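You operate a simulated robot arm through the tools that you are given. There is no shell and no other tool.

Carry out the task below with a simulated two-armed robot. There is one attempt and no reset: what you move stays moved.

## Task
Load the tray with the milk jug, the green mug and the teaspoon and carry it to the table.
Fine: the door end of the table; nothing spilt, the other mug stays. Set down upright: milk jug, what you pick out.

It is judged by the outcome, as a careful person would: the job done as asked, and still so three seconds after it is handed in. It fails if anything else is knocked over, pushed out of place, dropped, spilled or broken.

## Robot
Two 7-joint arms with two-finger parallel grippers on one trunk, on a base that moves. Base frame: it is fixed to the floor where the robot stands at the start and does not move with it; the origin is under the middle of the robot, x ahead of it, y to its left, z up. Readings come in m, rad, newtons and seconds.
The left shoulder is at the start at [0.07, 0.163, 1.195], the right one opposite. With the tool pointing down near the work surface each hand reaches from about 0.4 to 0.88 m from the robot's upright axis, wherever it stands, measured 20 degrees to its own side. Places, roughly: door end of the table [-0.9, -2.1, 0.8]; milk jug (13x8x10 cm) [0.8, 0, 1]. Payload 3.43 kg a hand.
The tool frame of a hand sits at the grasp point between the pads (the TCP): z along the fingers, y along the line on which they close. The tips reach 0.034 m beyond it. Largest opening 0.128 m; finger width 0.024, thickness 0.012; the body of the gripper, 0.048 by 0.13 m, starts 0.096 m behind the TCP.
Orientation is told as [roll, pitch, yaw] about the base's x, y, z axes, in that order, counted from this pose: with the fingers straight down and closing along the base's y, the tool's x points along the base's -x, its y along +y and its z along -z.

## Interface
- The arms move only by the tool drive_tool. It takes "left_steps", "right_steps" or both (then of equal length, played together; a hand with none holds still); each is a list of rows, each a list of 7 numbers: the shift along the tool's x, y, z in m, then the turn, a rotation vector about the tool's x, y, z in rad, then the opening, from 0 (shut) to 1 (fully open). In form: [[dx, dy, dz, wx, wy, wz, fingers], ...]. A call has 1 to 20 rows; each row shifts and turns the commanded pose from where the row before left it, along the tool's axes as they then stand. Rows are played at 5 a second. More than 0.05 m and 0.15 rad between two rows, or a gripper value outside its range, and nothing of the call is played. A pose out of reach is approached as far as the arm can. The call stops where the force on the tool passes 40 N (or 10 N more than at its start, if that is more) or the arm is blocked; 0.2 s more then pass. The fingers move at their own pace (about 0.153 m/s each) and stop on an object; they squeeze with about 27 N. The grip force told is the motor's: it shows also when the fingers shut on nothing. Time passes only in rows, and 0.2 s behind the last, so rows that do not move let the fingers close. The reply holds the time, the measured pose of the TCP, the force on the tool along the base axes, the opening and the grip force, in the units named above and with some noise, with the torque about the TCP (base axes, N m) and any sound that the robot's microphone picked up.
- Cameras (640 x 400 px; columns grow to the right, rows downward): "scene" is now at [0.1248, 0.0349, 1.413]; the picture's right is [0.42, -0.91, 0.00], its down [-0.63, -0.29, -0.72] and it looks along [0.66, 0.30, -0.69] (base axes); focal length 214 px, centre (320, 200). "left" rides on the left gripper at [0.076, 0.011, -0.16] in its tool frame; the picture's right is [-0.15, 0.99, 0.00], its down [-0.88, -0.13, -0.46] and it looks along [-0.45, -0.07, 0.89] (tool axes); focal length 234 px, centre (320, 200). "right" rides on the right gripper at [0.076, -0.011, -0.16] in its tool frame; the picture's right is [0.15, 0.99, 0.00], its down [-0.88, 0.13, -0.46] and it looks along [-0.45, 0.07, 0.89] (tool axes); focal length 234 px, centre (320, 200). There is no depth. A picture from a camera that has moved, and an enlarged one, comes with that camera's place and axes in the base frame and with its lens.
- get_image(camera): a new picture of that camera. It takes no simulated time.
- raise_lower(by): slides the trunk up (or, below 0, down) by that many m; the arms and the scene camera ride with it, the base frame stays. It gives what a move gives, with no picture.
- roll_base(legs): drives the robot by 1 to 6 legs, each [ahead, left, turn to the left] in m, m and rad, along the robot's own axes; the way and the turn of a leg run together, so that a leg with both is an arc; at most 1.5 m and 3.142 rad a leg. The arms and the cameras ride along, it lands a little off, and it stops where it bumps. It gives what a move gives.
- pan_tilt(pan, tilt): turns the head with the scene camera to pan (to the left, within 1.501 rad either way) and tilt (down, from -0.506 to 1.204), counted from straight ahead of the robot. It gives what a move gives.
- zoom(camera, box): a new picture of the part [left, top, right, bottom] of that camera's present view, enlarged. It takes no simulated time.
- job_done(): hands the job in; it is judged then, once.

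Places have to be worked out from the pictures, the camera data and where the tool is seen. Open the grippers and draw the arms clear of the work before you hand the job in, unless the task says otherwise.

The tools are called after "Call:" by a JSON object that holds its "method" and its "body". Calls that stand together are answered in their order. drive_tool: Moves the arms, as the interface text tells. Its arguments: {"type":"object","properties":{"left_steps":{"type":"array"},"right_steps":{"type":"array"}},"required":[]} The other tools are called the same way: raise_lower (by) moves the trunk up or down; roll_base (legs) drives the base; pan_tilt (pan, tilt) turns the head that bears the scene camera; get_image (camera) takes a picture; zoom (camera, box) takes an enlarged picture of a part of a camera's view; job_done () hands the job in.

At the start:

```text
time_s: 0.0
left_tool_pos: [0.4674, 0.5437, 1.2023]
left_ee_rot: [0.0, -0.001, 0.002]
left_force: [0.7, -0.3, -0.7]
left_wrist_torque: [-0.02, 0.0, 0.02]
left_gripper_width: 0.128
left_grip_force: 0.0
right_tool_pos: [0.5207, -0.0124, 1.2482]
right_ee_rot: [0.0, 0.001, 0.0]
right_force: [-0.5, 0.6, 0.6]
right_wrist_torque: [-0.02, 0.0, -0.01]
right_gripper_width: 0.1279
right_grip_force: 0.0
trunk travel left (down, up): [-0.675, 0.265]
robot x, y, heading: [0.0008, -0.0029, -0.006]
head pan, tilt (commanded): [0.429, 0.761]
```

scene: 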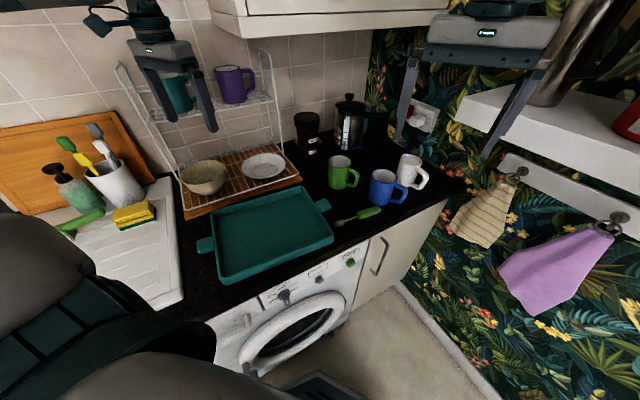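
right: 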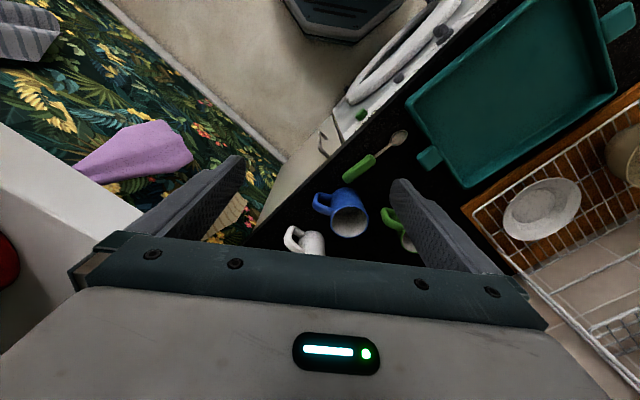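
left: 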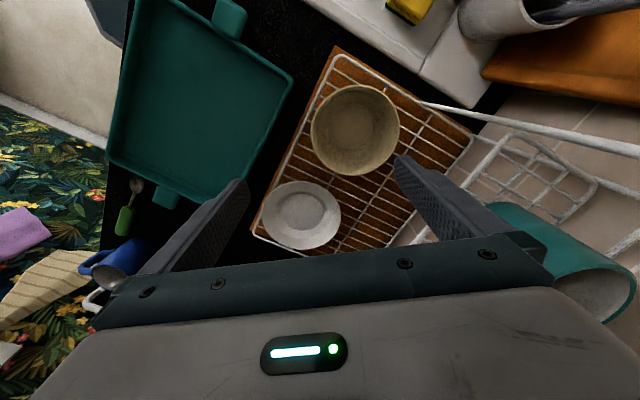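

The scene shows the tray on the counter, with the green mug, blue mug, white jug and a green-handled spoon to its right. I'll look closer before moving.

Call:
{"method": "zoom", "body": {"camera": "scene", "box": [280, 100, 480, 240]}}

Call:
{"method": "zoom", "body": {"camera": "scene", "box": [170, 140, 370, 290]}}

Call:
{"method": "zoom", "body": {"camera": "right", "box": [240, 100, 460, 270]}}

```text
2.86 times, centred on (380, 170) of scene
camera zoom: at [0.1248, 0.0349, 1.413], right [0.42, -0.91, 0.0], down [-0.63, -0.29, -0.72], along [0.66, 0.3, -0.69], focal length 613 px, centre (149, 286)
```

zoom: 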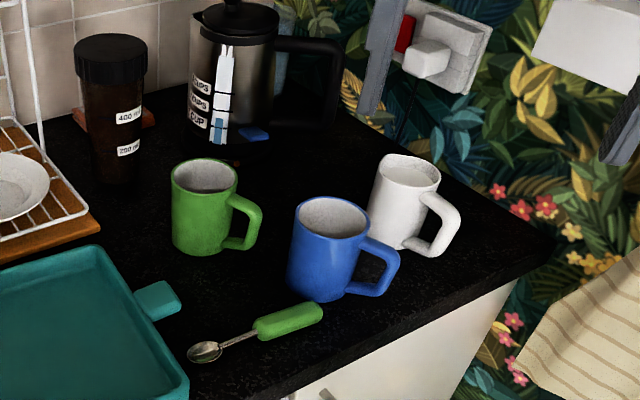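

```text
2.67 times, centred on (270, 215) of scene
camera zoom: at [0.1248, 0.0349, 1.413], right [0.42, -0.91, 0.0], down [-0.63, -0.29, -0.72], along [0.66, 0.3, -0.69], focal length 572 px, centre (453, 160)
```

zoom: 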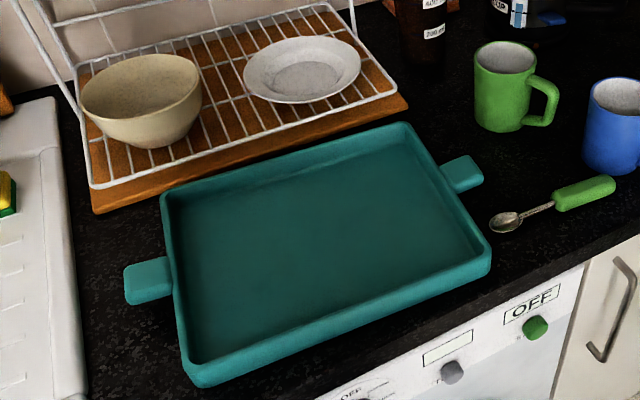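

```text
2.35 times, centred on (350, 185) of right
camera zoom: at [0.4448, -0.0229, 1.4098], right [-0.15, 0.99, 0.0], down [0.88, 0.13, 0.46], along [0.45, 0.07, -0.89], focal length 551 px, centre (249, 235)
```

zoom: 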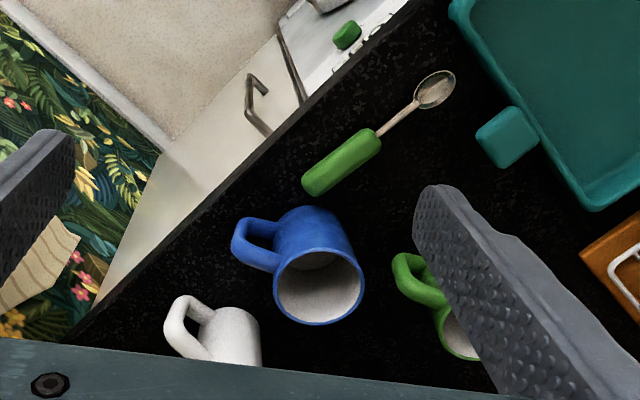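

The counter top works out at about z=0.92, its front edge running at about -37°. The tray centre is near (0.42, 0.32), with its long axis at about -40°. I'll pan the head right to see the way to the table.

Call:
{"method": "pan_tilt", "body": {"pan": -1.4, "tilt": 0.5}}

Call:
{"method": "get_image", "body": {"camera": "scene"}}

Call:
{"method": "pan_tilt", "body": {"pan": -0.4, "tilt": 0.6}}

Call:
{"method": "get_image", "body": {"camera": "scene"}}

Call:
{"method": "pan_tilt", "body": {"pan": 1.45, "tilt": 0.5}}

Call:
{"method": "get_image", "body": {"camera": "scene"}}

```text
time_s: 1.8
left_tool_pos: [0.4679, 0.5445, 1.2024]
left_ee_rot: [-0.001, 0.001, 0.002]
left_force: [0.1, -0.3, -0.8]
left_wrist_torque: [0.0, 0.0, 0.01]
left_gripper_width: 0.1278
left_grip_force: 0.2
right_tool_pos: [0.521, -0.0114, 1.2469]
right_ee_rot: [-0.001, 0.0, -0.002]
right_force: [0.1, 1.2, 0.4]
right_wrist_torque: [-0.04, -0.01, -0.03]
right_gripper_width: 0.128
right_grip_force: 0.1
trunk travel left (down, up): [-0.675, 0.265]
robot x, y, heading: [0.001, 0.0006, -0.003]
head pan, tilt (commanded): [-1.4, 0.499]
```

```text
taken
camera scene: at [0.0654, -0.089, 1.4359], right [-0.99, -0.17, 0.0], down [-0.08, 0.47, -0.88], along [0.15, -0.87, -0.48], focal length 214 px, centre (320, 200)
```

scene: 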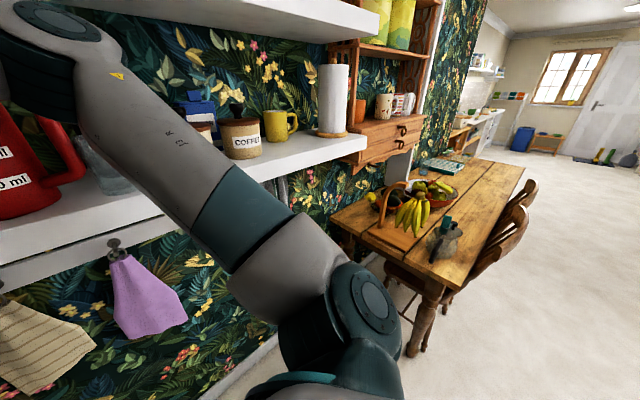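

```text
time_s: 3.1
left_tool_pos: [0.4683, 0.5428, 1.203]
left_ee_rot: [0.0, 0.001, 0.001]
left_force: [-0.1, -0.7, -0.3]
left_wrist_torque: [-0.03, -0.02, -0.01]
left_gripper_width: 0.1281
left_grip_force: 0.0
right_tool_pos: [0.521, -0.0119, 1.2484]
right_ee_rot: [0.0, 0.0, 0.0]
right_force: [-0.7, -0.1, 0.3]
right_wrist_torque: [0.0, 0.0, -0.04]
right_gripper_width: 0.1278
right_grip_force: 0.0
trunk travel left (down, up): [-0.675, 0.265]
robot x, y, heading: [-0.0014, 0.0018, 0.003]
head pan, tilt (commanded): [-0.4, 0.6]
```

```text
taken
camera scene: at [0.1313, -0.0338, 1.4268], right [-0.39, -0.92, 0.0], down [-0.52, 0.22, -0.83], along [0.76, -0.32, -0.56], focal length 214 px, centre (320, 200)
```

scene: 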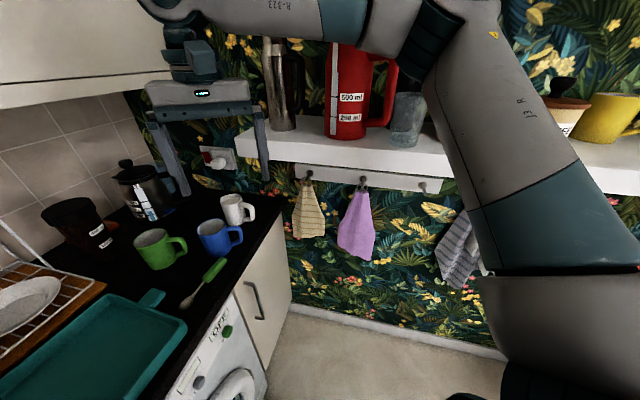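

```text
time_s: 4.9
left_tool_pos: [0.466, 0.5429, 1.203]
left_ee_rot: [0.0, 0.0, 0.002]
left_force: [-0.1, 0.5, -0.6]
left_wrist_torque: [-0.01, -0.04, 0.01]
left_gripper_width: 0.128
left_grip_force: 0.1
right_tool_pos: [0.5215, -0.0132, 1.2485]
right_ee_rot: [-0.002, 0.0, -0.002]
right_force: [-0.5, 0.1, -0.1]
right_wrist_torque: [0.02, 0.0, -0.01]
right_gripper_width: 0.1281
right_grip_force: 0.0
trunk travel left (down, up): [-0.675, 0.265]
robot x, y, heading: [0.0004, 0.0018, -0.002]
head pan, tilt (commanded): [1.45, 0.499]
```

```text
taken
camera scene: at [0.0609, 0.091, 1.4359], right [0.99, -0.12, 0.0], down [-0.06, -0.48, -0.88], along [0.11, 0.87, -0.48], focal length 214 px, centre (320, 200)
```

scene: 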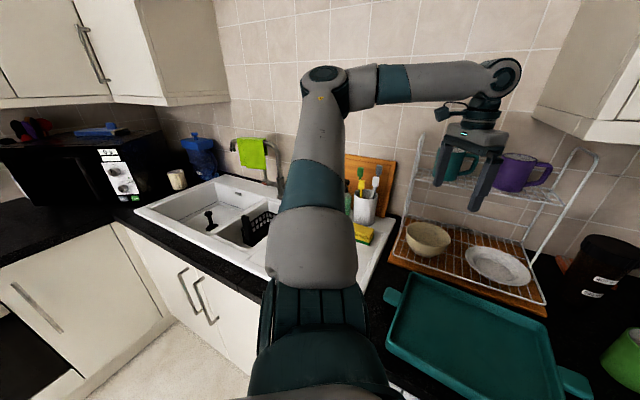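

The table runs from near (-0.05,-1.0) to about (-1.15,-2.4), with chairs on the room side and the white door past its far end. I'll pan back and enlarge that part to see what is on the far end.

Call:
{"method": "pan_tilt", "body": {"pan": -1.5, "tilt": 0.4}}

Call:
{"method": "zoom", "body": {"camera": "scene", "box": [280, 100, 520, 250]}}

Call:
{"method": "zoom", "body": {"camera": "scene", "box": [400, 0, 640, 150]}}

Call:
{"method": "get_image", "body": {"camera": "scene"}}

```text
time_s: 7.5
left_tool_pos: [0.4673, 0.5438, 1.2025]
left_ee_rot: [0.0, -0.001, 0.001]
left_force: [-0.1, 0.4, -0.6]
left_wrist_torque: [-0.02, 0.01, -0.01]
left_gripper_width: 0.1281
left_grip_force: 0.0
right_tool_pos: [0.5207, -0.0121, 1.2487]
right_ee_rot: [-0.001, 0.0, 0.0]
right_force: [0.3, -0.1, -0.4]
right_wrist_torque: [-0.01, 0.03, 0.01]
right_gripper_width: 0.1281
right_grip_force: 0.1
trunk travel left (down, up): [-0.675, 0.265]
robot x, y, heading: [-0.0001, 0.0038, -0.001]
head pan, tilt (commanded): [-1.499, 0.4]
```

```text
2.67 times, centred on (400, 175) of scene
camera zoom: at [0.0566, -0.0917, 1.4451], right [-1.0, -0.07, 0.0], down [-0.03, 0.39, -0.92], along [0.07, -0.92, -0.39], focal length 572 px, centre (107, 267)
```

zoom: 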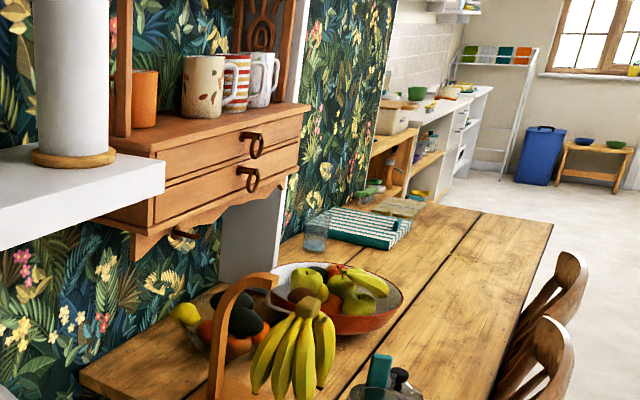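

```text
2.67 times, centred on (520, 75) of scene
camera zoom: at [0.0566, -0.0917, 1.4451], right [-1.0, -0.07, 0.0], down [-0.03, 0.39, -0.92], along [0.07, -0.92, -0.39], focal length 572 px, centre (-213, 533)
```

zoom: 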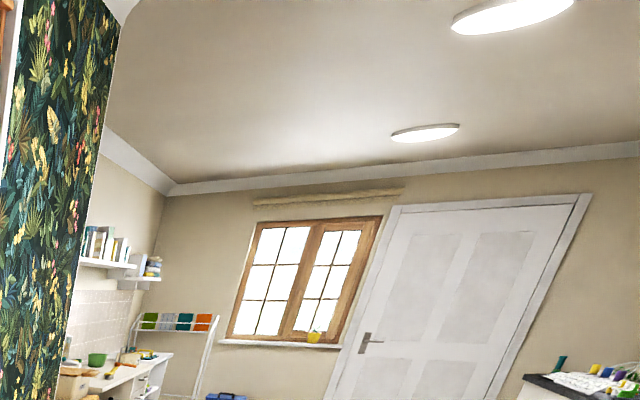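

```text
taken
camera scene: at [0.0566, -0.0917, 1.4451], right [-1.0, -0.07, 0.0], down [-0.03, 0.39, -0.92], along [0.07, -0.92, -0.39], focal length 214 px, centre (320, 200)
```

scene: 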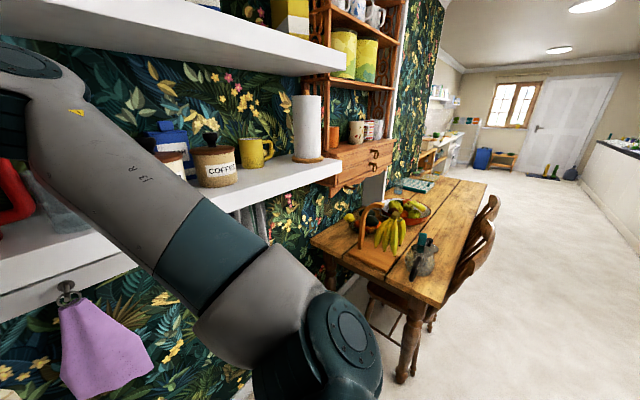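

The door end of the table holds only a folded striped cloth and a glass on the wall side, so the room side is free. Now I need the shelf above the jug, since it limits how the hand can come in.

Call:
{"method": "pan_tilt", "body": {"pan": 0.0, "tilt": 0.45}}

Call:
{"method": "get_image", "body": {"camera": "scene"}}

Call:
{"method": "zoom", "body": {"camera": "scene", "box": [180, 120, 420, 270]}}

```text
time_s: 9.1
left_tool_pos: [0.467, 0.5437, 1.202]
left_ee_rot: [0.0, 0.0, 0.001]
left_force: [0.3, -0.2, 0.1]
left_wrist_torque: [0.03, -0.03, -0.01]
left_gripper_width: 0.1279
left_grip_force: 0.0
right_tool_pos: [0.5211, -0.0124, 1.2473]
right_ee_rot: [0.001, 0.0, 0.0]
right_force: [-0.4, 0.8, 0.4]
right_wrist_torque: [0.04, -0.01, -0.01]
right_gripper_width: 0.1278
right_grip_force: 0.1
trunk travel left (down, up): [-0.675, 0.265]
robot x, y, heading: [0.0018, 0.0027, -0.002]
head pan, tilt (commanded): [0.0, 0.45]
```

```text
taken
camera scene: at [0.1418, 0.0006, 1.4404], right [0.0, -1.0, 0.0], down [-0.44, 0.0, -0.9], along [0.9, 0.0, -0.44], focal length 214 px, centre (320, 200)
```

scene: 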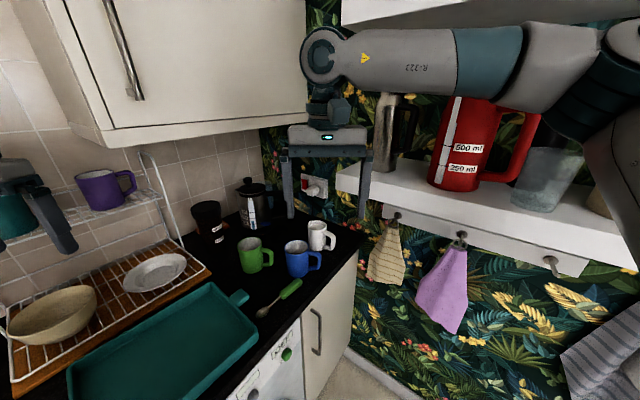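

```text
2.67 times, centred on (300, 195) of scene
camera zoom: at [0.1418, 0.0006, 1.4404], right [0.0, -1.0, 0.0], down [-0.44, 0.0, -0.9], along [0.9, 0.0, -0.44], focal length 572 px, centre (373, 213)
```

zoom: 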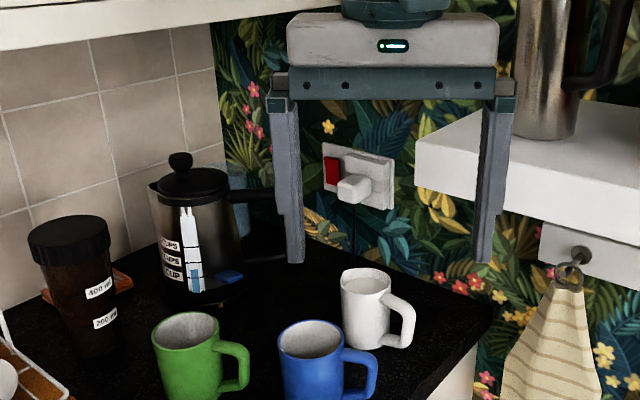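

The shelf's left end starts just to the right of and above the jug. So I'll use the left arm for the loading and draw the right hand back, well clear of the shelf and the work.

Call:
{"method": "drive_tool", "body": {"right_steps": [[0.02, -0.038, -0.005, 0, 0, 0, 1], [0.02, -0.038, -0.005, 0, 0, 0, 1], [0.02, -0.038, -0.005, 0, 0, 0, 1], [0.02, -0.038, -0.005, 0, 0, 0, 1], [0.02, -0.038, -0.005, 0, 0, 0, 1]]}}

Call:
{"method": "get_image", "body": {"camera": "scene"}}

Call:
{"method": "get_image", "body": {"camera": "right"}}

```text
time_s: 10.3
left_tool_pos: [0.4646, 0.5417, 1.2044]
left_ee_rot: [0.001, -0.005, 0.001]
left_force: [-0.3, 0.0, 1.0]
left_wrist_torque: [0.02, -0.03, -0.01]
left_gripper_width: 0.1279
left_grip_force: 0.0
right_tool_pos: [0.4167, -0.2035, 1.272]
right_ee_rot: [0.002, -0.001, 0.0]
right_force: [-1.2, 0.8, -0.2]
right_wrist_torque: [-0.02, -0.06, 0.02]
right_gripper_width: 0.1281
right_grip_force: 0.1
trunk travel left (down, up): [-0.675, 0.265]
robot x, y, heading: [0.0009, -0.0, -0.001]
head pan, tilt (commanded): [0.0, 0.45]
```

```text
taken
camera scene: at [0.139, -0.0015, 1.4403], right [0.0, -1.0, 0.0], down [-0.43, 0.0, -0.9], along [0.9, 0.0, -0.43], focal length 214 px, centre (320, 200)
```

scene: 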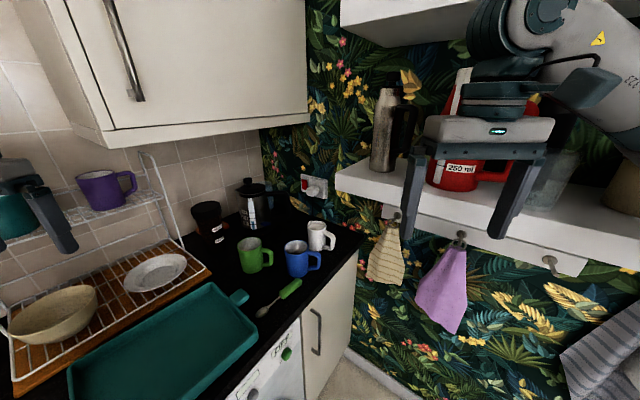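

```text
taken
camera right: at [0.3409, -0.2152, 1.4334], right [-0.15, 0.99, 0.0], down [0.88, 0.13, 0.46], along [0.45, 0.07, -0.89], focal length 234 px, centre (320, 200)
```

right: 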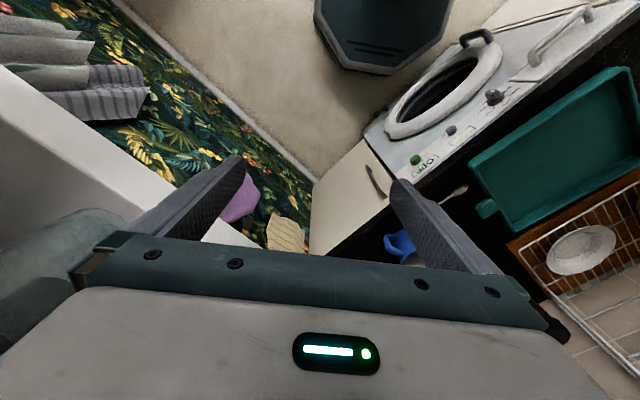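

Using two views, I put the shelf's front at about 0.6 m along the wall normal and its underside at about z=1.18, ending just short of the jug. I'll tuck the right hand further back and check the right arm before shifting the base.

Call:
{"method": "drive_tool", "body": {"right_steps": [[0.035, 0.005, 0, 0, 0, 0, 1], [0.035, 0.005, 0, 0, 0, 0, 1], [0.035, 0.005, 0, 0, 0, 0, 1]]}}

Call:
{"method": "pan_tilt", "body": {"pan": -0.7, "tilt": 0.4}}

Call:
{"method": "get_image", "body": {"camera": "scene"}}

```text
time_s: 11.1
left_tool_pos: [0.4677, 0.5451, 1.2029]
left_ee_rot: [-0.002, -0.001, 0.002]
left_force: [0.1, 0.0, -0.6]
left_wrist_torque: [-0.01, -0.01, -0.01]
left_gripper_width: 0.128
left_grip_force: 0.0
right_tool_pos: [0.3146, -0.1855, 1.2743]
right_ee_rot: [0.001, 0.002, 0.002]
right_force: [0.8, 0.0, -0.9]
right_wrist_torque: [-0.01, 0.01, -0.02]
right_gripper_width: 0.128
right_grip_force: 0.1
trunk travel left (down, up): [-0.675, 0.265]
robot x, y, heading: [-0.0012, 0.0037, -0.002]
head pan, tilt (commanded): [0.0, 0.45]
```

```text
time_s: 12.2
left_tool_pos: [0.4669, 0.5441, 1.2018]
left_ee_rot: [-0.001, 0.0, 0.002]
left_force: [0.1, -0.3, 0.1]
left_wrist_torque: [0.01, -0.03, 0.01]
left_gripper_width: 0.1279
left_grip_force: 0.0
right_tool_pos: [0.3144, -0.1857, 1.2762]
right_ee_rot: [0.001, -0.001, 0.0]
right_force: [0.5, -0.2, 0.2]
right_wrist_torque: [0.0, 0.0, -0.01]
right_gripper_width: 0.1281
right_grip_force: 0.0
trunk travel left (down, up): [-0.675, 0.265]
robot x, y, heading: [-0.002, 0.0025, -0.004]
head pan, tilt (commanded): [-0.7, 0.4]
```

```text
taken
camera scene: at [0.1208, -0.0587, 1.4451], right [-0.64, -0.77, 0.0], down [-0.3, 0.25, -0.92], along [0.7, -0.59, -0.39], focal length 214 px, centre (320, 200)
```

scene: 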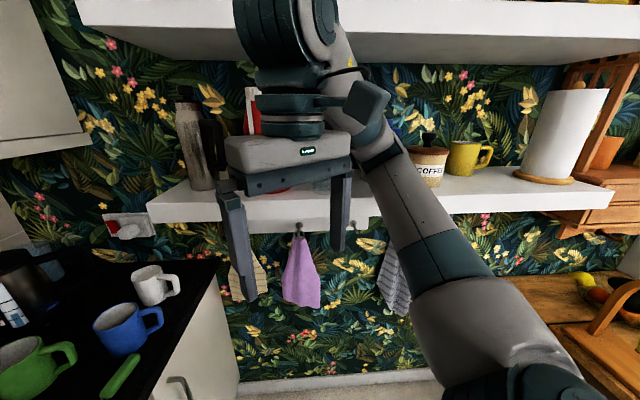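

The right elbow sits near the shelf side, so shifting the base toward the wall would be risky. Turning right about 0.3 rad instead brings the left shoulder closer to the jug and takes the right arm away from the shelf. First I pull the left hand back from the rack.

Call:
{"method": "drive_tool", "body": {"left_steps": [[0.025, -0.035, 0, 0, 0, 0, 1], [0.025, -0.035, 0, 0, 0, 0, 1], [0.025, -0.035, 0, 0, 0, 0, 1], [0.025, -0.03, 0, 0, 0, 0, 1], [0.02, -0.025, 0, 0, 0, 0, 1]]}}

Call:
{"method": "roll_base", "body": {"legs": [[0, 0, -0.3]]}}

Call:
{"method": "pan_tilt", "body": {"pan": 0.5, "tilt": 0.75}}

Call:
{"method": "get_image", "body": {"camera": "scene"}}

Call:
{"method": "get_image", "body": {"camera": "left"}}

```text
time_s: 13.4
left_tool_pos: [0.348, 0.3816, 1.2012]
left_ee_rot: [0.003, 0.001, 0.002]
left_force: [-0.7, 0.4, 0.5]
left_wrist_torque: [0.05, -0.01, 0.04]
left_gripper_width: 0.128
left_grip_force: 0.1
right_tool_pos: [0.3135, -0.1883, 1.2747]
right_ee_rot: [0.003, 0.003, -0.001]
right_force: [-0.8, -0.3, 0.3]
right_wrist_torque: [-0.02, -0.01, -0.01]
right_gripper_width: 0.128
right_grip_force: 0.1
trunk travel left (down, up): [-0.675, 0.265]
robot x, y, heading: [-0.0013, -0.0033, 0.004]
head pan, tilt (commanded): [-0.7, 0.4]
```

```text
time_s: 14.7
left_tool_pos: [0.4455, 0.2647, 1.2012]
left_ee_rot: [0.001, -0.001, -0.3]
left_force: [-0.1, 0.0, -0.9]
left_wrist_torque: [-0.01, -0.05, -0.01]
left_gripper_width: 0.1282
left_grip_force: 0.1
right_tool_pos: [0.2458, -0.27, 1.2747]
right_ee_rot: [0.0, 0.002, -0.297]
right_force: [0.2, 0.0, -0.9]
right_wrist_torque: [0.03, -0.01, -0.02]
right_gripper_width: 0.1282
right_grip_force: 0.1
trunk travel left (down, up): [-0.675, 0.265]
robot x, y, heading: [0.004, -0.0009, -0.299]
head pan, tilt (commanded): [-0.7, 0.4]
```

```text
time_s: 16.1
left_tool_pos: [0.4459, 0.2628, 1.202]
left_ee_rot: [0.0, -0.001, -0.298]
left_force: [-0.6, 0.7, 0.2]
left_wrist_torque: [0.01, 0.01, 0.02]
left_gripper_width: 0.1278
left_grip_force: 0.1
right_tool_pos: [0.2461, -0.2725, 1.275]
right_ee_rot: [-0.001, 0.001, -0.298]
right_force: [-0.6, -0.6, -0.4]
right_wrist_torque: [-0.04, -0.01, -0.01]
right_gripper_width: 0.1282
right_grip_force: 0.1
trunk travel left (down, up): [-0.675, 0.265]
robot x, y, heading: [0.0013, -0.0002, -0.303]
head pan, tilt (commanded): [0.499, 0.75]
```

```text
taken
camera scene: at [0.1289, 0.0022, 1.414], right [0.2, -0.98, 0.0], down [-0.67, -0.13, -0.73], along [0.72, 0.14, -0.68], focal length 214 px, centre (320, 200)
```

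scene: 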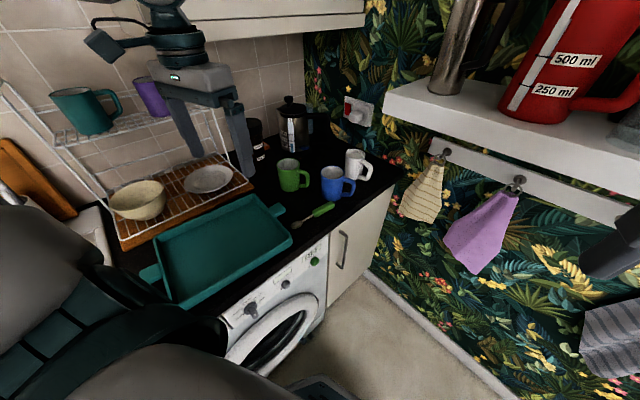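

```text
taken
camera left: at [0.3764, 0.296, 1.3617], right [0.43, 0.9, 0.0], down [0.8, -0.38, 0.46], along [0.41, -0.2, -0.89], focal length 234 px, centre (320, 200)
```

left: 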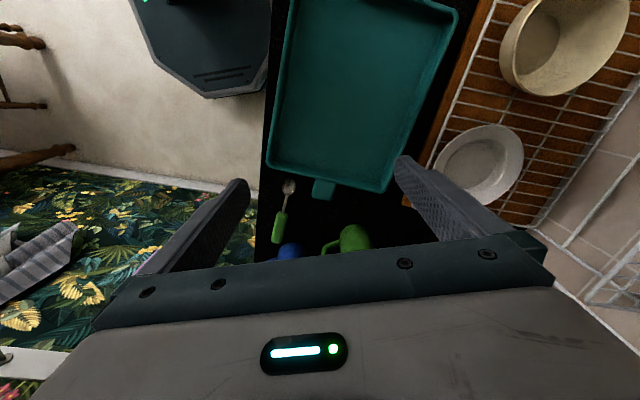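

The base turned cleanly. Now I zoom in on the mugs and jug to fix their places and handle directions, and on the tray.

Call:
{"method": "zoom", "body": {"camera": "scene", "box": [260, 130, 400, 230]}}

Call:
{"method": "zoom", "body": {"camera": "scene", "box": [130, 180, 330, 320]}}

Call:
{"method": "zoom", "body": {"camera": "left", "box": [240, 80, 420, 260]}}

```text
4.00 times, centred on (330, 180) of scene
camera zoom: at [0.1289, 0.0022, 1.414], right [0.2, -0.98, 0.0], down [-0.67, -0.13, -0.73], along [0.72, 0.14, -0.68], focal length 858 px, centre (280, 280)
```

zoom: 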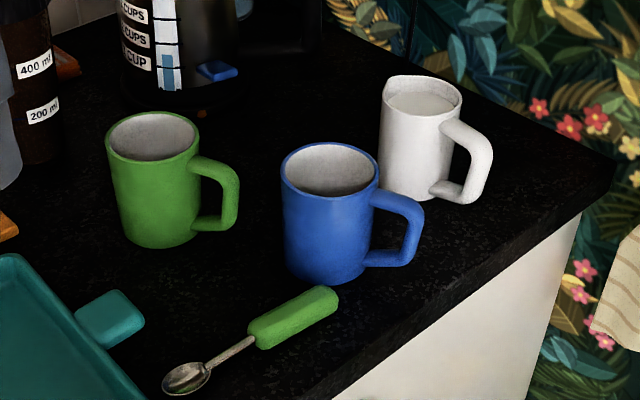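

```text
2.86 times, centred on (230, 250) of scene
camera zoom: at [0.1289, 0.0022, 1.414], right [0.2, -0.98, 0.0], down [-0.67, -0.13, -0.73], along [0.72, 0.14, -0.68], focal length 613 px, centre (577, 57)
```

zoom: 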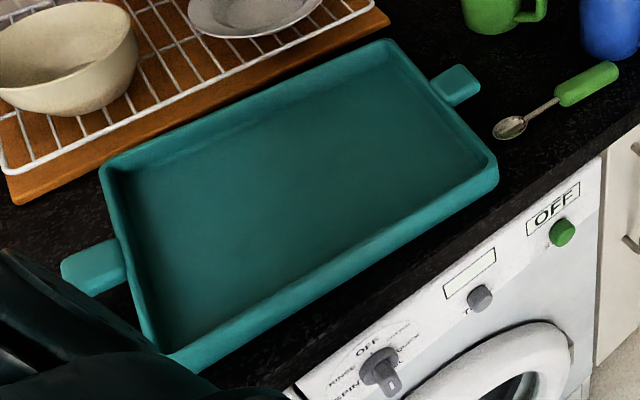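

```text
2.22 times, centred on (330, 170) of left
camera zoom: at [0.3764, 0.296, 1.3617], right [0.43, 0.9, 0.0], down [0.8, -0.38, 0.46], along [0.41, -0.2, -0.89], focal length 520 px, centre (298, 267)
```

zoom: 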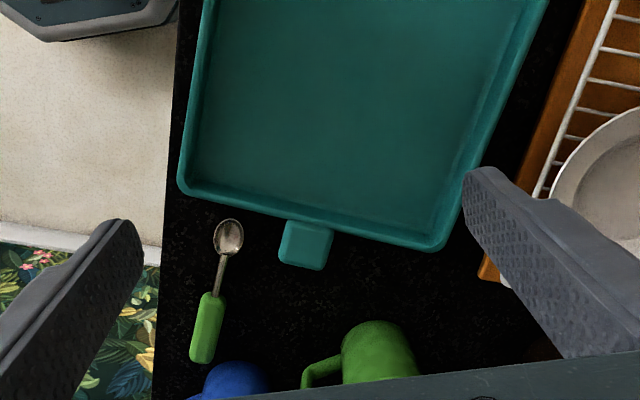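

The jug really holds milk near its rim, so it must stay level and move gently. The spoon handle runs from about (0.570,0.112) to (0.633,0.055) at about -42°. I'll load the spoon first: moving the left hand above it, turned to close across the handle.

Call:
{"method": "drive_tool", "body": {"left_steps": [[-0.031, -0.02, 0.013, 0, 0, 0, 0.8], [-0.031, -0.02, 0.013, 0, 0, 0, 0.6], [-0.031, -0.02, 0.013, 0, 0, 0, 0.5], [-0.031, -0.02, 0.013, 0, 0, 0, 0.45], [-0.031, -0.02, 0.013, 0, 0, 0, 0.45], [-0.031, -0.02, 0.013, 0, 0, 0, 0.45], [0, 0, 0, 0, 0, 0.143, 0.45], [0, 0, 0, 0, 0, 0.143, 0.45], [0, 0, 0, 0, 0, 0.143, 0.45], [0, 0, 0, 0, 0, 0, 0.45]]}}

Call:
{"method": "get_image", "body": {"camera": "left"}}

Call:
{"method": "get_image", "body": {"camera": "scene"}}

```text
time_s: 18.3
left_tool_pos: [0.589, 0.0943, 1.1239]
left_ee_rot: [0.0, -0.001, -0.73]
left_force: [-0.5, -0.4, 0.3]
left_wrist_torque: [0.0, -0.01, 0.02]
left_gripper_width: 0.0576
left_grip_force: 0.0
right_tool_pos: [0.2447, -0.2713, 1.2747]
right_ee_rot: [0.001, 0.0, -0.299]
right_force: [-0.1, 0.2, 0.2]
right_wrist_torque: [-0.01, -0.03, -0.01]
right_gripper_width: 0.1281
right_grip_force: 0.0
trunk travel left (down, up): [-0.675, 0.265]
robot x, y, heading: [-0.0009, -0.0006, -0.301]
head pan, tilt (commanded): [0.499, 0.75]
```

```text
taken
camera left: at [0.5393, 0.1526, 1.2847], right [0.77, 0.64, 0.0], down [0.57, -0.68, 0.46], along [0.29, -0.35, -0.89], focal length 234 px, centre (320, 200)
```

left: 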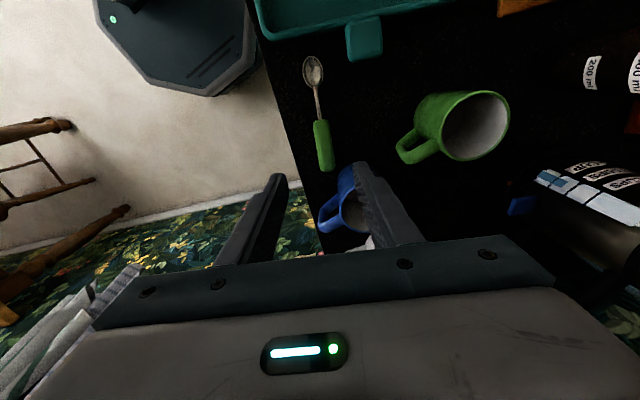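

```text
taken
camera scene: at [0.1284, 0.0025, 1.414], right [0.2, -0.98, 0.0], down [-0.67, -0.14, -0.73], along [0.72, 0.14, -0.68], focal length 214 px, centre (320, 200)
```

scene: 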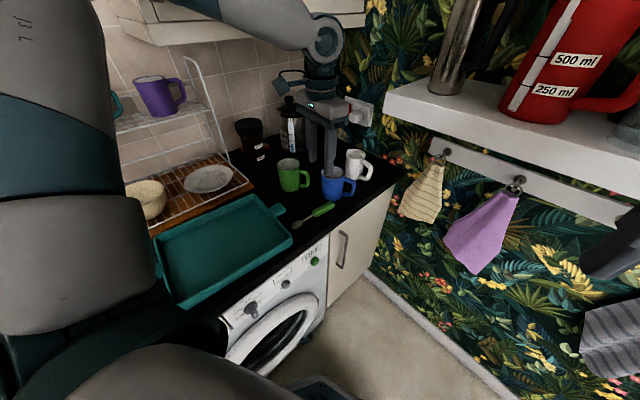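

The left camera puts the spoon handle centre at about (0.599,0.088), in line with the hand. I lower toward it, stopping short of the counter to check.

Call:
{"method": "drive_tool", "body": {"left_steps": [[0, 0, 0.03, 0, 0, 0, 0.4], [0, 0, 0.03, 0, 0, 0, 0.4], [0, 0, 0.03, 0, 0, 0, 0.4], [0, 0, 0.03, 0, 0, 0, 0.4], [0, 0, 0.025, 0, 0, 0, 0.4], [0, 0, 0, 0, 0, 0, 0.4]]}}

Call:
{"method": "get_image", "body": {"camera": "left"}}

Call:
{"method": "zoom", "body": {"camera": "scene", "box": [260, 130, 400, 230]}}

```text
time_s: 19.7
left_tool_pos: [0.5874, 0.0927, 0.9787]
left_ee_rot: [0.0, -0.001, -0.729]
left_force: [-0.7, -0.5, -0.2]
left_wrist_torque: [0.02, -0.02, -0.02]
left_gripper_width: 0.0514
left_grip_force: 0.1
right_tool_pos: [0.2458, -0.2712, 1.2752]
right_ee_rot: [0.0, -0.001, -0.3]
right_force: [0.9, -0.4, 0.7]
right_wrist_torque: [0.0, -0.03, -0.01]
right_gripper_width: 0.1278
right_grip_force: 0.1
trunk travel left (down, up): [-0.675, 0.265]
robot x, y, heading: [-0.0012, 0.0023, -0.3]
head pan, tilt (commanded): [0.499, 0.75]
```

```text
taken
camera left: at [0.5375, 0.151, 1.1386], right [0.77, 0.64, 0.0], down [0.57, -0.68, 0.46], along [0.29, -0.35, -0.89], focal length 234 px, centre (320, 200)
```

left: 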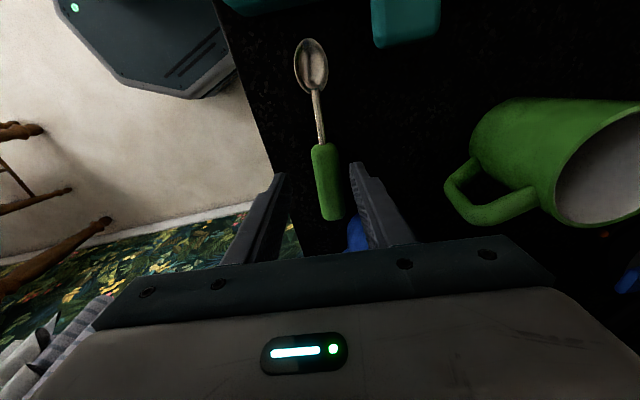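

```text
4.00 times, centred on (330, 180) of scene
camera zoom: at [0.1285, 0.0022, 1.414], right [0.2, -0.98, 0.0], down [-0.67, -0.14, -0.73], along [0.72, 0.15, -0.68], focal length 858 px, centre (280, 280)
```

zoom: 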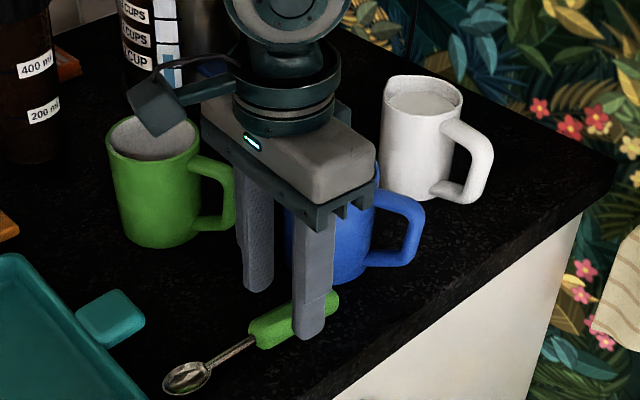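

The fingers straddle the handle. I lower about 2 cm more, watching the force.

Call:
{"method": "drive_tool", "body": {"left_steps": [[0, 0, 0.008, 0, 0, 0, 0.4], [0, 0, 0.008, 0, 0, 0, 0.4], [0, 0, 0.005, 0, 0, 0, 0.4], [0, 0, 0, 0, 0, 0, 0.4]]}}

Call:
{"method": "zoom", "body": {"camera": "scene", "box": [290, 180, 360, 230]}}

```text
time_s: 20.7
left_tool_pos: [0.5883, 0.0934, 0.9574]
left_ee_rot: [0.001, -0.001, -0.728]
left_force: [0.6, 0.4, -0.1]
left_wrist_torque: [0.01, -0.01, -0.03]
left_gripper_width: 0.051
left_grip_force: 0.0
right_tool_pos: [0.2458, -0.2711, 1.2747]
right_ee_rot: [-0.003, 0.001, -0.3]
right_force: [-0.5, 0.5, -0.1]
right_wrist_torque: [0.02, 0.0, 0.01]
right_gripper_width: 0.1281
right_grip_force: 0.2
trunk travel left (down, up): [-0.675, 0.265]
robot x, y, heading: [-0.0013, -0.0014, -0.3]
head pan, tilt (commanded): [0.499, 0.75]
```

```text
8.00 times, centred on (325, 205) of scene
camera zoom: at [0.1289, 0.0022, 1.4139], right [0.2, -0.98, 0.0], down [-0.67, -0.14, -0.73], along [0.72, 0.15, -0.68], focal length 1716 px, centre (280, 160)
```

zoom: 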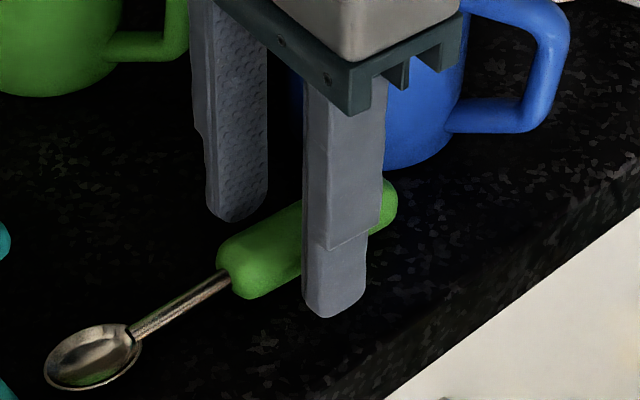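

There is no contact with the counter and the tips flank the handle. I close the fingers and lift gently.

Call:
{"method": "drive_tool", "body": {"left_steps": [[0, 0, 0, 0, 0, 0, 0.2], [0, 0, 0, 0, 0, 0, 0.0], [0, 0, 0, 0, 0, 0, 0.0], [0, 0, 0, 0, 0, 0, 0.0]]}}

Call:
{"method": "drive_tool", "body": {"left_steps": [[0, 0, -0.015, 0, 0, 0, 0.0], [0, 0, -0.03, 0, 0, 0, 0.0], [0, 0, -0.04, 0, 0, 0, 0.0], [0, 0, -0.04, 0, 0, 0, 0.0], [0, 0, -0.02, 0, 0, 0, 0.0]]}}

Call:
{"method": "get_image", "body": {"camera": "left"}}

Call:
{"method": "get_image", "body": {"camera": "scene"}}

```text
time_s: 21.7
left_tool_pos: [0.5879, 0.093, 0.9572]
left_ee_rot: [-0.001, 0.0, -0.729]
left_force: [0.1, 0.7, 0.6]
left_wrist_torque: [0.01, -0.04, 0.01]
left_gripper_width: 0.0251
left_grip_force: 26.6
right_tool_pos: [0.2456, -0.2721, 1.2752]
right_ee_rot: [0.0, 0.001, -0.298]
right_force: [0.4, -0.2, -0.1]
right_wrist_torque: [0.0, 0.01, 0.0]
right_gripper_width: 0.1279
right_grip_force: 0.1
trunk travel left (down, up): [-0.675, 0.265]
robot x, y, heading: [-0.0006, 0.0035, -0.302]
head pan, tilt (commanded): [0.499, 0.75]
```

```text
time_s: 22.9
left_tool_pos: [0.5883, 0.0932, 1.1029]
left_ee_rot: [-0.001, 0.0, -0.728]
left_force: [-0.6, -0.2, -0.4]
left_wrist_torque: [-0.03, 0.02, 0.0]
left_gripper_width: 0.0251
left_grip_force: 26.7
right_tool_pos: [0.2458, -0.2724, 1.2747]
right_ee_rot: [0.0, 0.0, -0.299]
right_force: [-1.0, -0.6, 0.2]
right_wrist_torque: [0.02, 0.0, -0.03]
right_gripper_width: 0.128
right_grip_force: 0.0
trunk travel left (down, up): [-0.675, 0.265]
robot x, y, heading: [-0.0006, -0.0023, -0.299]
head pan, tilt (commanded): [0.499, 0.75]
```

```text
taken
camera left: at [0.5394, 0.1528, 1.2626], right [0.77, 0.64, 0.0], down [0.57, -0.68, 0.46], along [0.29, -0.35, -0.89], focal length 234 px, centre (320, 200)
```

left: 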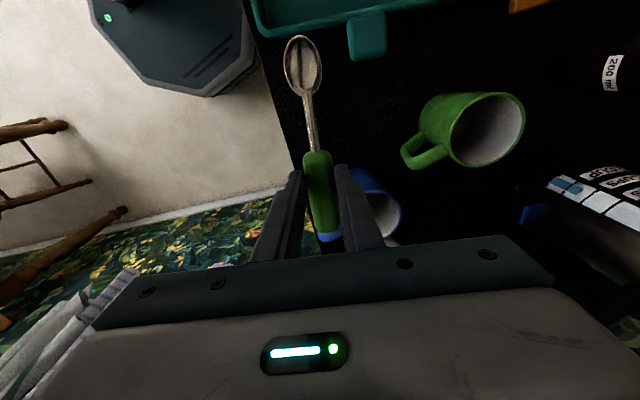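

```text
taken
camera scene: at [0.1288, 0.0022, 1.4139], right [0.2, -0.98, 0.0], down [-0.67, -0.14, -0.73], along [0.72, 0.14, -0.68], focal length 214 px, centre (320, 200)
```

scene: 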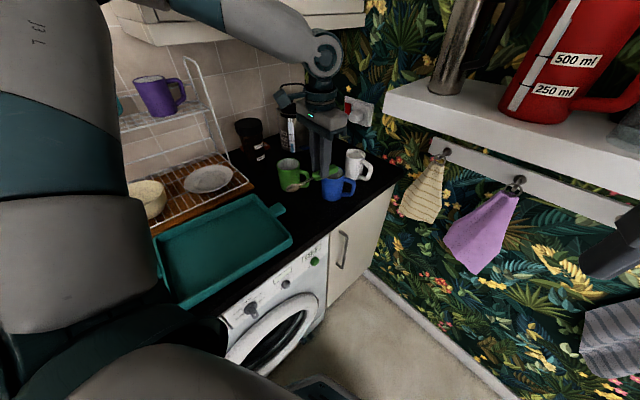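

The spoon is held firmly (handle about 25 mm wide). I carry it over the tray centre and turn the hand so the spoon lies along the tray's short axis.

Call:
{"method": "drive_tool", "body": {"left_steps": [[0.0391, 0.0063, 0, 0, 0, 0, 0], [0.0391, 0.0063, 0, 0, 0, 0, 0], [0.0391, 0.0063, 0, 0, 0, 0, 0], [0.0391, 0.0063, 0, 0, 0, 0, 0], [0.0391, 0.0063, 0, 0, 0, 0, 0], [0.0391, 0.0063, 0, 0, 0, 0, 0], [0.0391, 0.0063, 0, 0, 0, 0, 0], [0, 0, 0, 0, 0, 0.14, 0], [0, 0, 0, 0, 0, 0.14, 0], [0, 0, 0, 0, 0, 0.14, 0], [0, 0, 0, 0, 0, 0.14, 0], [0, 0, 0, 0, 0, 0.14, 0]]}}

Call:
{"method": "get_image", "body": {"camera": "left"}}

Call:
{"method": "get_image", "body": {"camera": "scene"}}

```text
time_s: 25.5
left_tool_pos: [0.412, 0.3097, 1.1013]
left_ee_rot: [-0.002, 0.0, -1.43]
left_force: [-0.4, 0.0, -0.3]
left_wrist_torque: [0.01, -0.04, 0.0]
left_gripper_width: 0.0249
left_grip_force: 26.8
right_tool_pos: [0.2464, -0.2717, 1.2757]
right_ee_rot: [-0.002, -0.001, -0.298]
right_force: [-0.1, 0.4, -0.3]
right_wrist_torque: [-0.01, 0.03, -0.03]
right_gripper_width: 0.1279
right_grip_force: 0.0
trunk travel left (down, up): [-0.675, 0.265]
robot x, y, heading: [0.0008, -0.0013, -0.301]
head pan, tilt (commanded): [0.499, 0.75]
```

```text
taken
camera left: at [0.4129, 0.3856, 1.2621], right [1.0, -0.01, 0.0], down [-0.01, -0.89, 0.46], along [0.0, -0.46, -0.89], focal length 234 px, centre (320, 200)
```

left: 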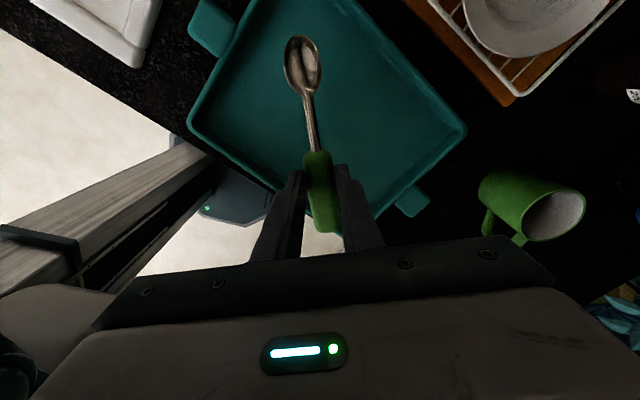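

```text
taken
camera scene: at [0.1287, 0.0028, 1.414], right [0.2, -0.98, 0.0], down [-0.67, -0.14, -0.73], along [0.72, 0.14, -0.68], focal length 214 px, centre (320, 200)
```

scene: 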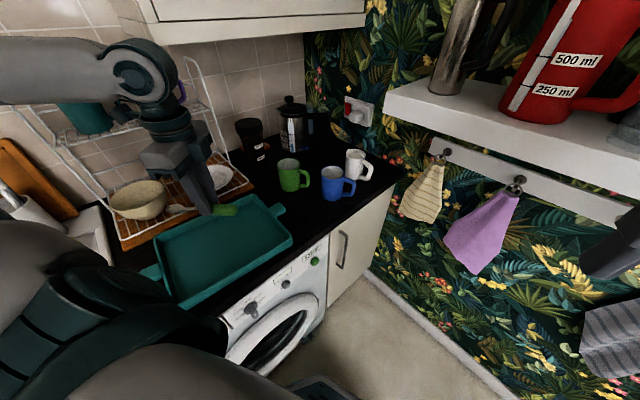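

The hand tracks well. I turn it a further 0.7 rad and then check from the camera.

Call:
{"method": "drive_tool", "body": {"left_steps": [[0, 0, 0, 0, 0, 0.14, 0], [0, 0, 0, 0, 0, 0.14, 0], [0, 0, 0, 0, 0, 0.14, 0], [0, 0, 0, 0, 0, 0.14, 0], [0, 0, 0, 0, 0, 0.14, 0], [0, 0, 0, 0, 0, 0.1, 0], [0, 0, 0, 0, 0, 0, 0]]}}

Call:
{"method": "get_image", "body": {"camera": "left"}}

Call:
{"method": "zoom", "body": {"camera": "scene", "box": [110, 140, 330, 310]}}

```text
time_s: 27.1
left_tool_pos: [0.413, 0.308, 1.1021]
left_ee_rot: [0.002, 0.0, -2.23]
left_force: [-0.3, -0.7, -0.2]
left_wrist_torque: [-0.01, -0.01, -0.02]
left_gripper_width: 0.0249
left_grip_force: 27.6
right_tool_pos: [0.2462, -0.2706, 1.2746]
right_ee_rot: [-0.001, 0.001, -0.298]
right_force: [-0.2, -0.8, 0.0]
right_wrist_torque: [0.0, -0.01, -0.02]
right_gripper_width: 0.1281
right_grip_force: 0.1
trunk travel left (down, up): [-0.675, 0.265]
robot x, y, heading: [-0.0011, 0.0013, -0.305]
head pan, tilt (commanded): [0.499, 0.75]
```

```text
taken
camera left: at [0.4685, 0.3612, 1.2628], right [0.69, -0.72, 0.0], down [-0.64, -0.62, 0.46], along [-0.33, -0.32, -0.89], focal length 234 px, centre (320, 200)
```

left: 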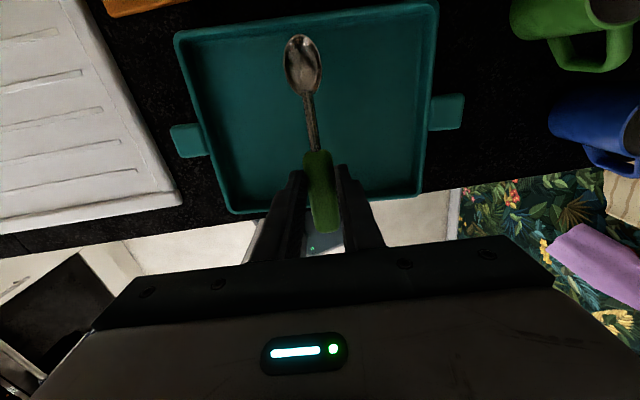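

```text
2.35 times, centred on (220, 225) of scene
camera zoom: at [0.1288, 0.0023, 1.4139], right [0.2, -0.98, 0.0], down [-0.67, -0.14, -0.73], along [0.72, 0.14, -0.68], focal length 505 px, centre (555, 141)
```

zoom: 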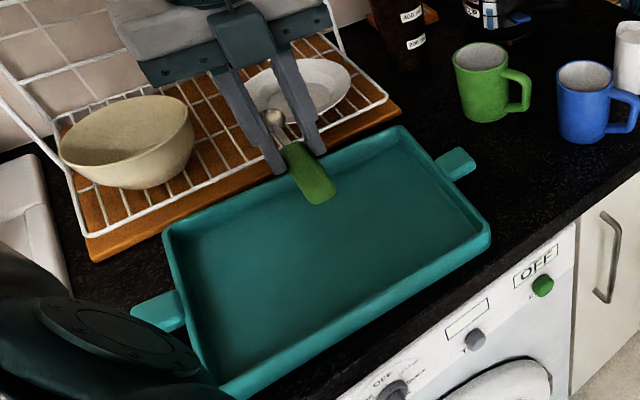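

The spoon lines up with the tray's short axis over its middle. I lower it toward the tray floor.

Call:
{"method": "drive_tool", "body": {"left_steps": [[0, 0, 0.03, 0, 0, 0, 0], [0, 0, 0.03, 0, 0, 0, 0], [0, 0, 0.03, 0, 0, 0, 0], [0, 0, 0.025, 0, 0, 0, 0], [0, 0, 0.008, 0, 0, 0, 0], [0, 0, 0, 0, 0, 0, 0]]}}

Call:
{"method": "zoom", "body": {"camera": "scene", "box": [150, 170, 310, 300]}}

Call:
{"method": "get_image", "body": {"camera": "left"}}

```text
time_s: 28.5
left_tool_pos: [0.4292, 0.3154, 0.9816]
left_ee_rot: [-0.002, -0.001, -2.228]
left_force: [-0.6, 0.5, -0.2]
left_wrist_torque: [-0.03, 0.01, -0.01]
left_gripper_width: 0.025
left_grip_force: 27.5
left hand out of reach, approached as far as the arm can: row 2, 3, 4
right_tool_pos: [0.2455, -0.2717, 1.2743]
right_ee_rot: [0.0, 0.0, -0.297]
right_force: [-0.5, 0.2, 0.1]
right_wrist_torque: [0.01, 0.01, 0.02]
right_gripper_width: 0.1281
right_grip_force: 0.1
trunk travel left (down, up): [-0.675, 0.265]
robot x, y, heading: [-0.0015, -0.0007, -0.294]
head pan, tilt (commanded): [0.499, 0.75]
```

```text
3.08 times, centred on (230, 235) of scene
camera zoom: at [0.1287, 0.0022, 1.414], right [0.2, -0.98, 0.0], down [-0.67, -0.14, -0.73], along [0.72, 0.15, -0.68], focal length 660 px, centre (597, 92)
```

zoom: 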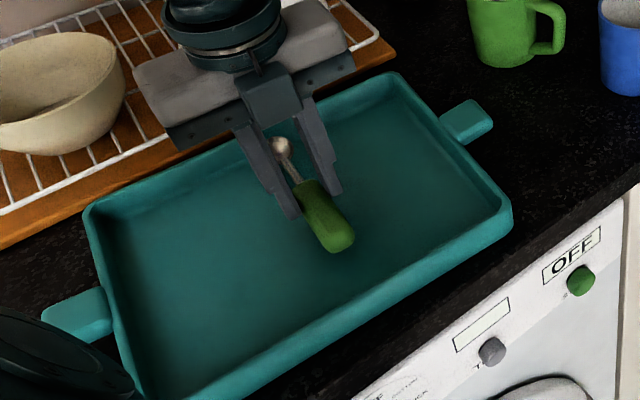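

```text
taken
camera left: at [0.4846, 0.368, 1.1417], right [0.69, -0.72, 0.0], down [-0.64, -0.62, 0.46], along [-0.33, -0.32, -0.89], focal length 234 px, centre (320, 200)
```

left: 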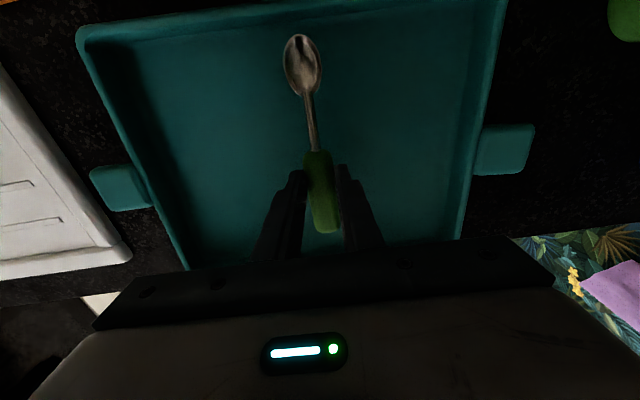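

The arm's inner reach limit shifted the hand out by about 1.7 cm, but the spoon is still inside the tray near its middle. I lower in small steps until it touches.

Call:
{"method": "drive_tool", "body": {"left_steps": [[0, 0, 0.005, 0, 0, 0, 0], [0, 0, 0.005, 0, 0, 0, 0], [0, 0, 0, 0, 0, 0, 0]]}}

Call:
{"method": "zoom", "body": {"camera": "scene", "box": [200, 195, 260, 240]}}

```text
time_s: 29.3
left_tool_pos: [0.431, 0.314, 0.9726]
left_ee_rot: [-0.002, -0.002, -2.226]
left_force: [0.1, -0.3, -0.1]
left_wrist_torque: [0.0, -0.01, 0.03]
left_gripper_width: 0.025
left_grip_force: 27.4
right_tool_pos: [0.2456, -0.2722, 1.2761]
right_ee_rot: [0.0, 0.001, -0.299]
right_force: [-0.1, -0.7, -0.4]
right_wrist_torque: [0.03, -0.01, 0.0]
right_gripper_width: 0.1279
right_grip_force: 0.0
trunk travel left (down, up): [-0.675, 0.265]
robot x, y, heading: [0.0013, -0.0003, -0.299]
head pan, tilt (commanded): [0.499, 0.75]
```

```text
8.89 times, centred on (230, 218) of scene
camera zoom: at [0.1288, 0.0023, 1.4139], right [0.2, -0.98, 0.0], down [-0.67, -0.14, -0.73], along [0.72, 0.14, -0.68], focal length 1906 px, centre (1120, 44)
```

zoom: 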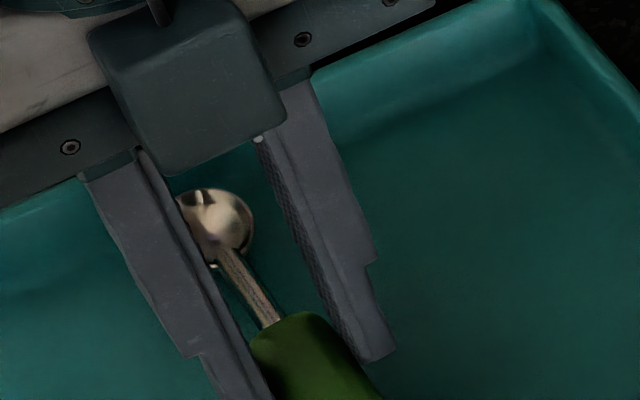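

No contact yet. I edge it slightly back toward the tray's middle and keep lowering a few millimetres.

Call:
{"method": "drive_tool", "body": {"left_steps": [[-0.008, 0.004, 0, 0, 0, 0, 0], [0, 0, 0.004, 0, 0, 0, 0], [0, 0, 0.003, 0, 0, 0, 0], [0, 0, 0, 0, 0, 0, 0]]}}

```text
time_s: 30.3
left_tool_pos: [0.4338, 0.3079, 0.9659]
left_ee_rot: [0.001, -0.002, -2.226]
left_force: [0.1, -0.1, -0.2]
left_wrist_torque: [-0.01, -0.04, -0.02]
left_gripper_width: 0.025
left_grip_force: 27.4
left hand out of reach, approached as far as the arm can: row 1
right_tool_pos: [0.2459, -0.2713, 1.2745]
right_ee_rot: [0.0, 0.0, -0.299]
right_force: [0.6, -0.4, -0.5]
right_wrist_torque: [-0.02, -0.03, -0.01]
right_gripper_width: 0.128
right_grip_force: 0.0
trunk travel left (down, up): [-0.675, 0.265]
robot x, y, heading: [0.0015, -0.0015, -0.3]
head pan, tilt (commanded): [0.499, 0.75]
```

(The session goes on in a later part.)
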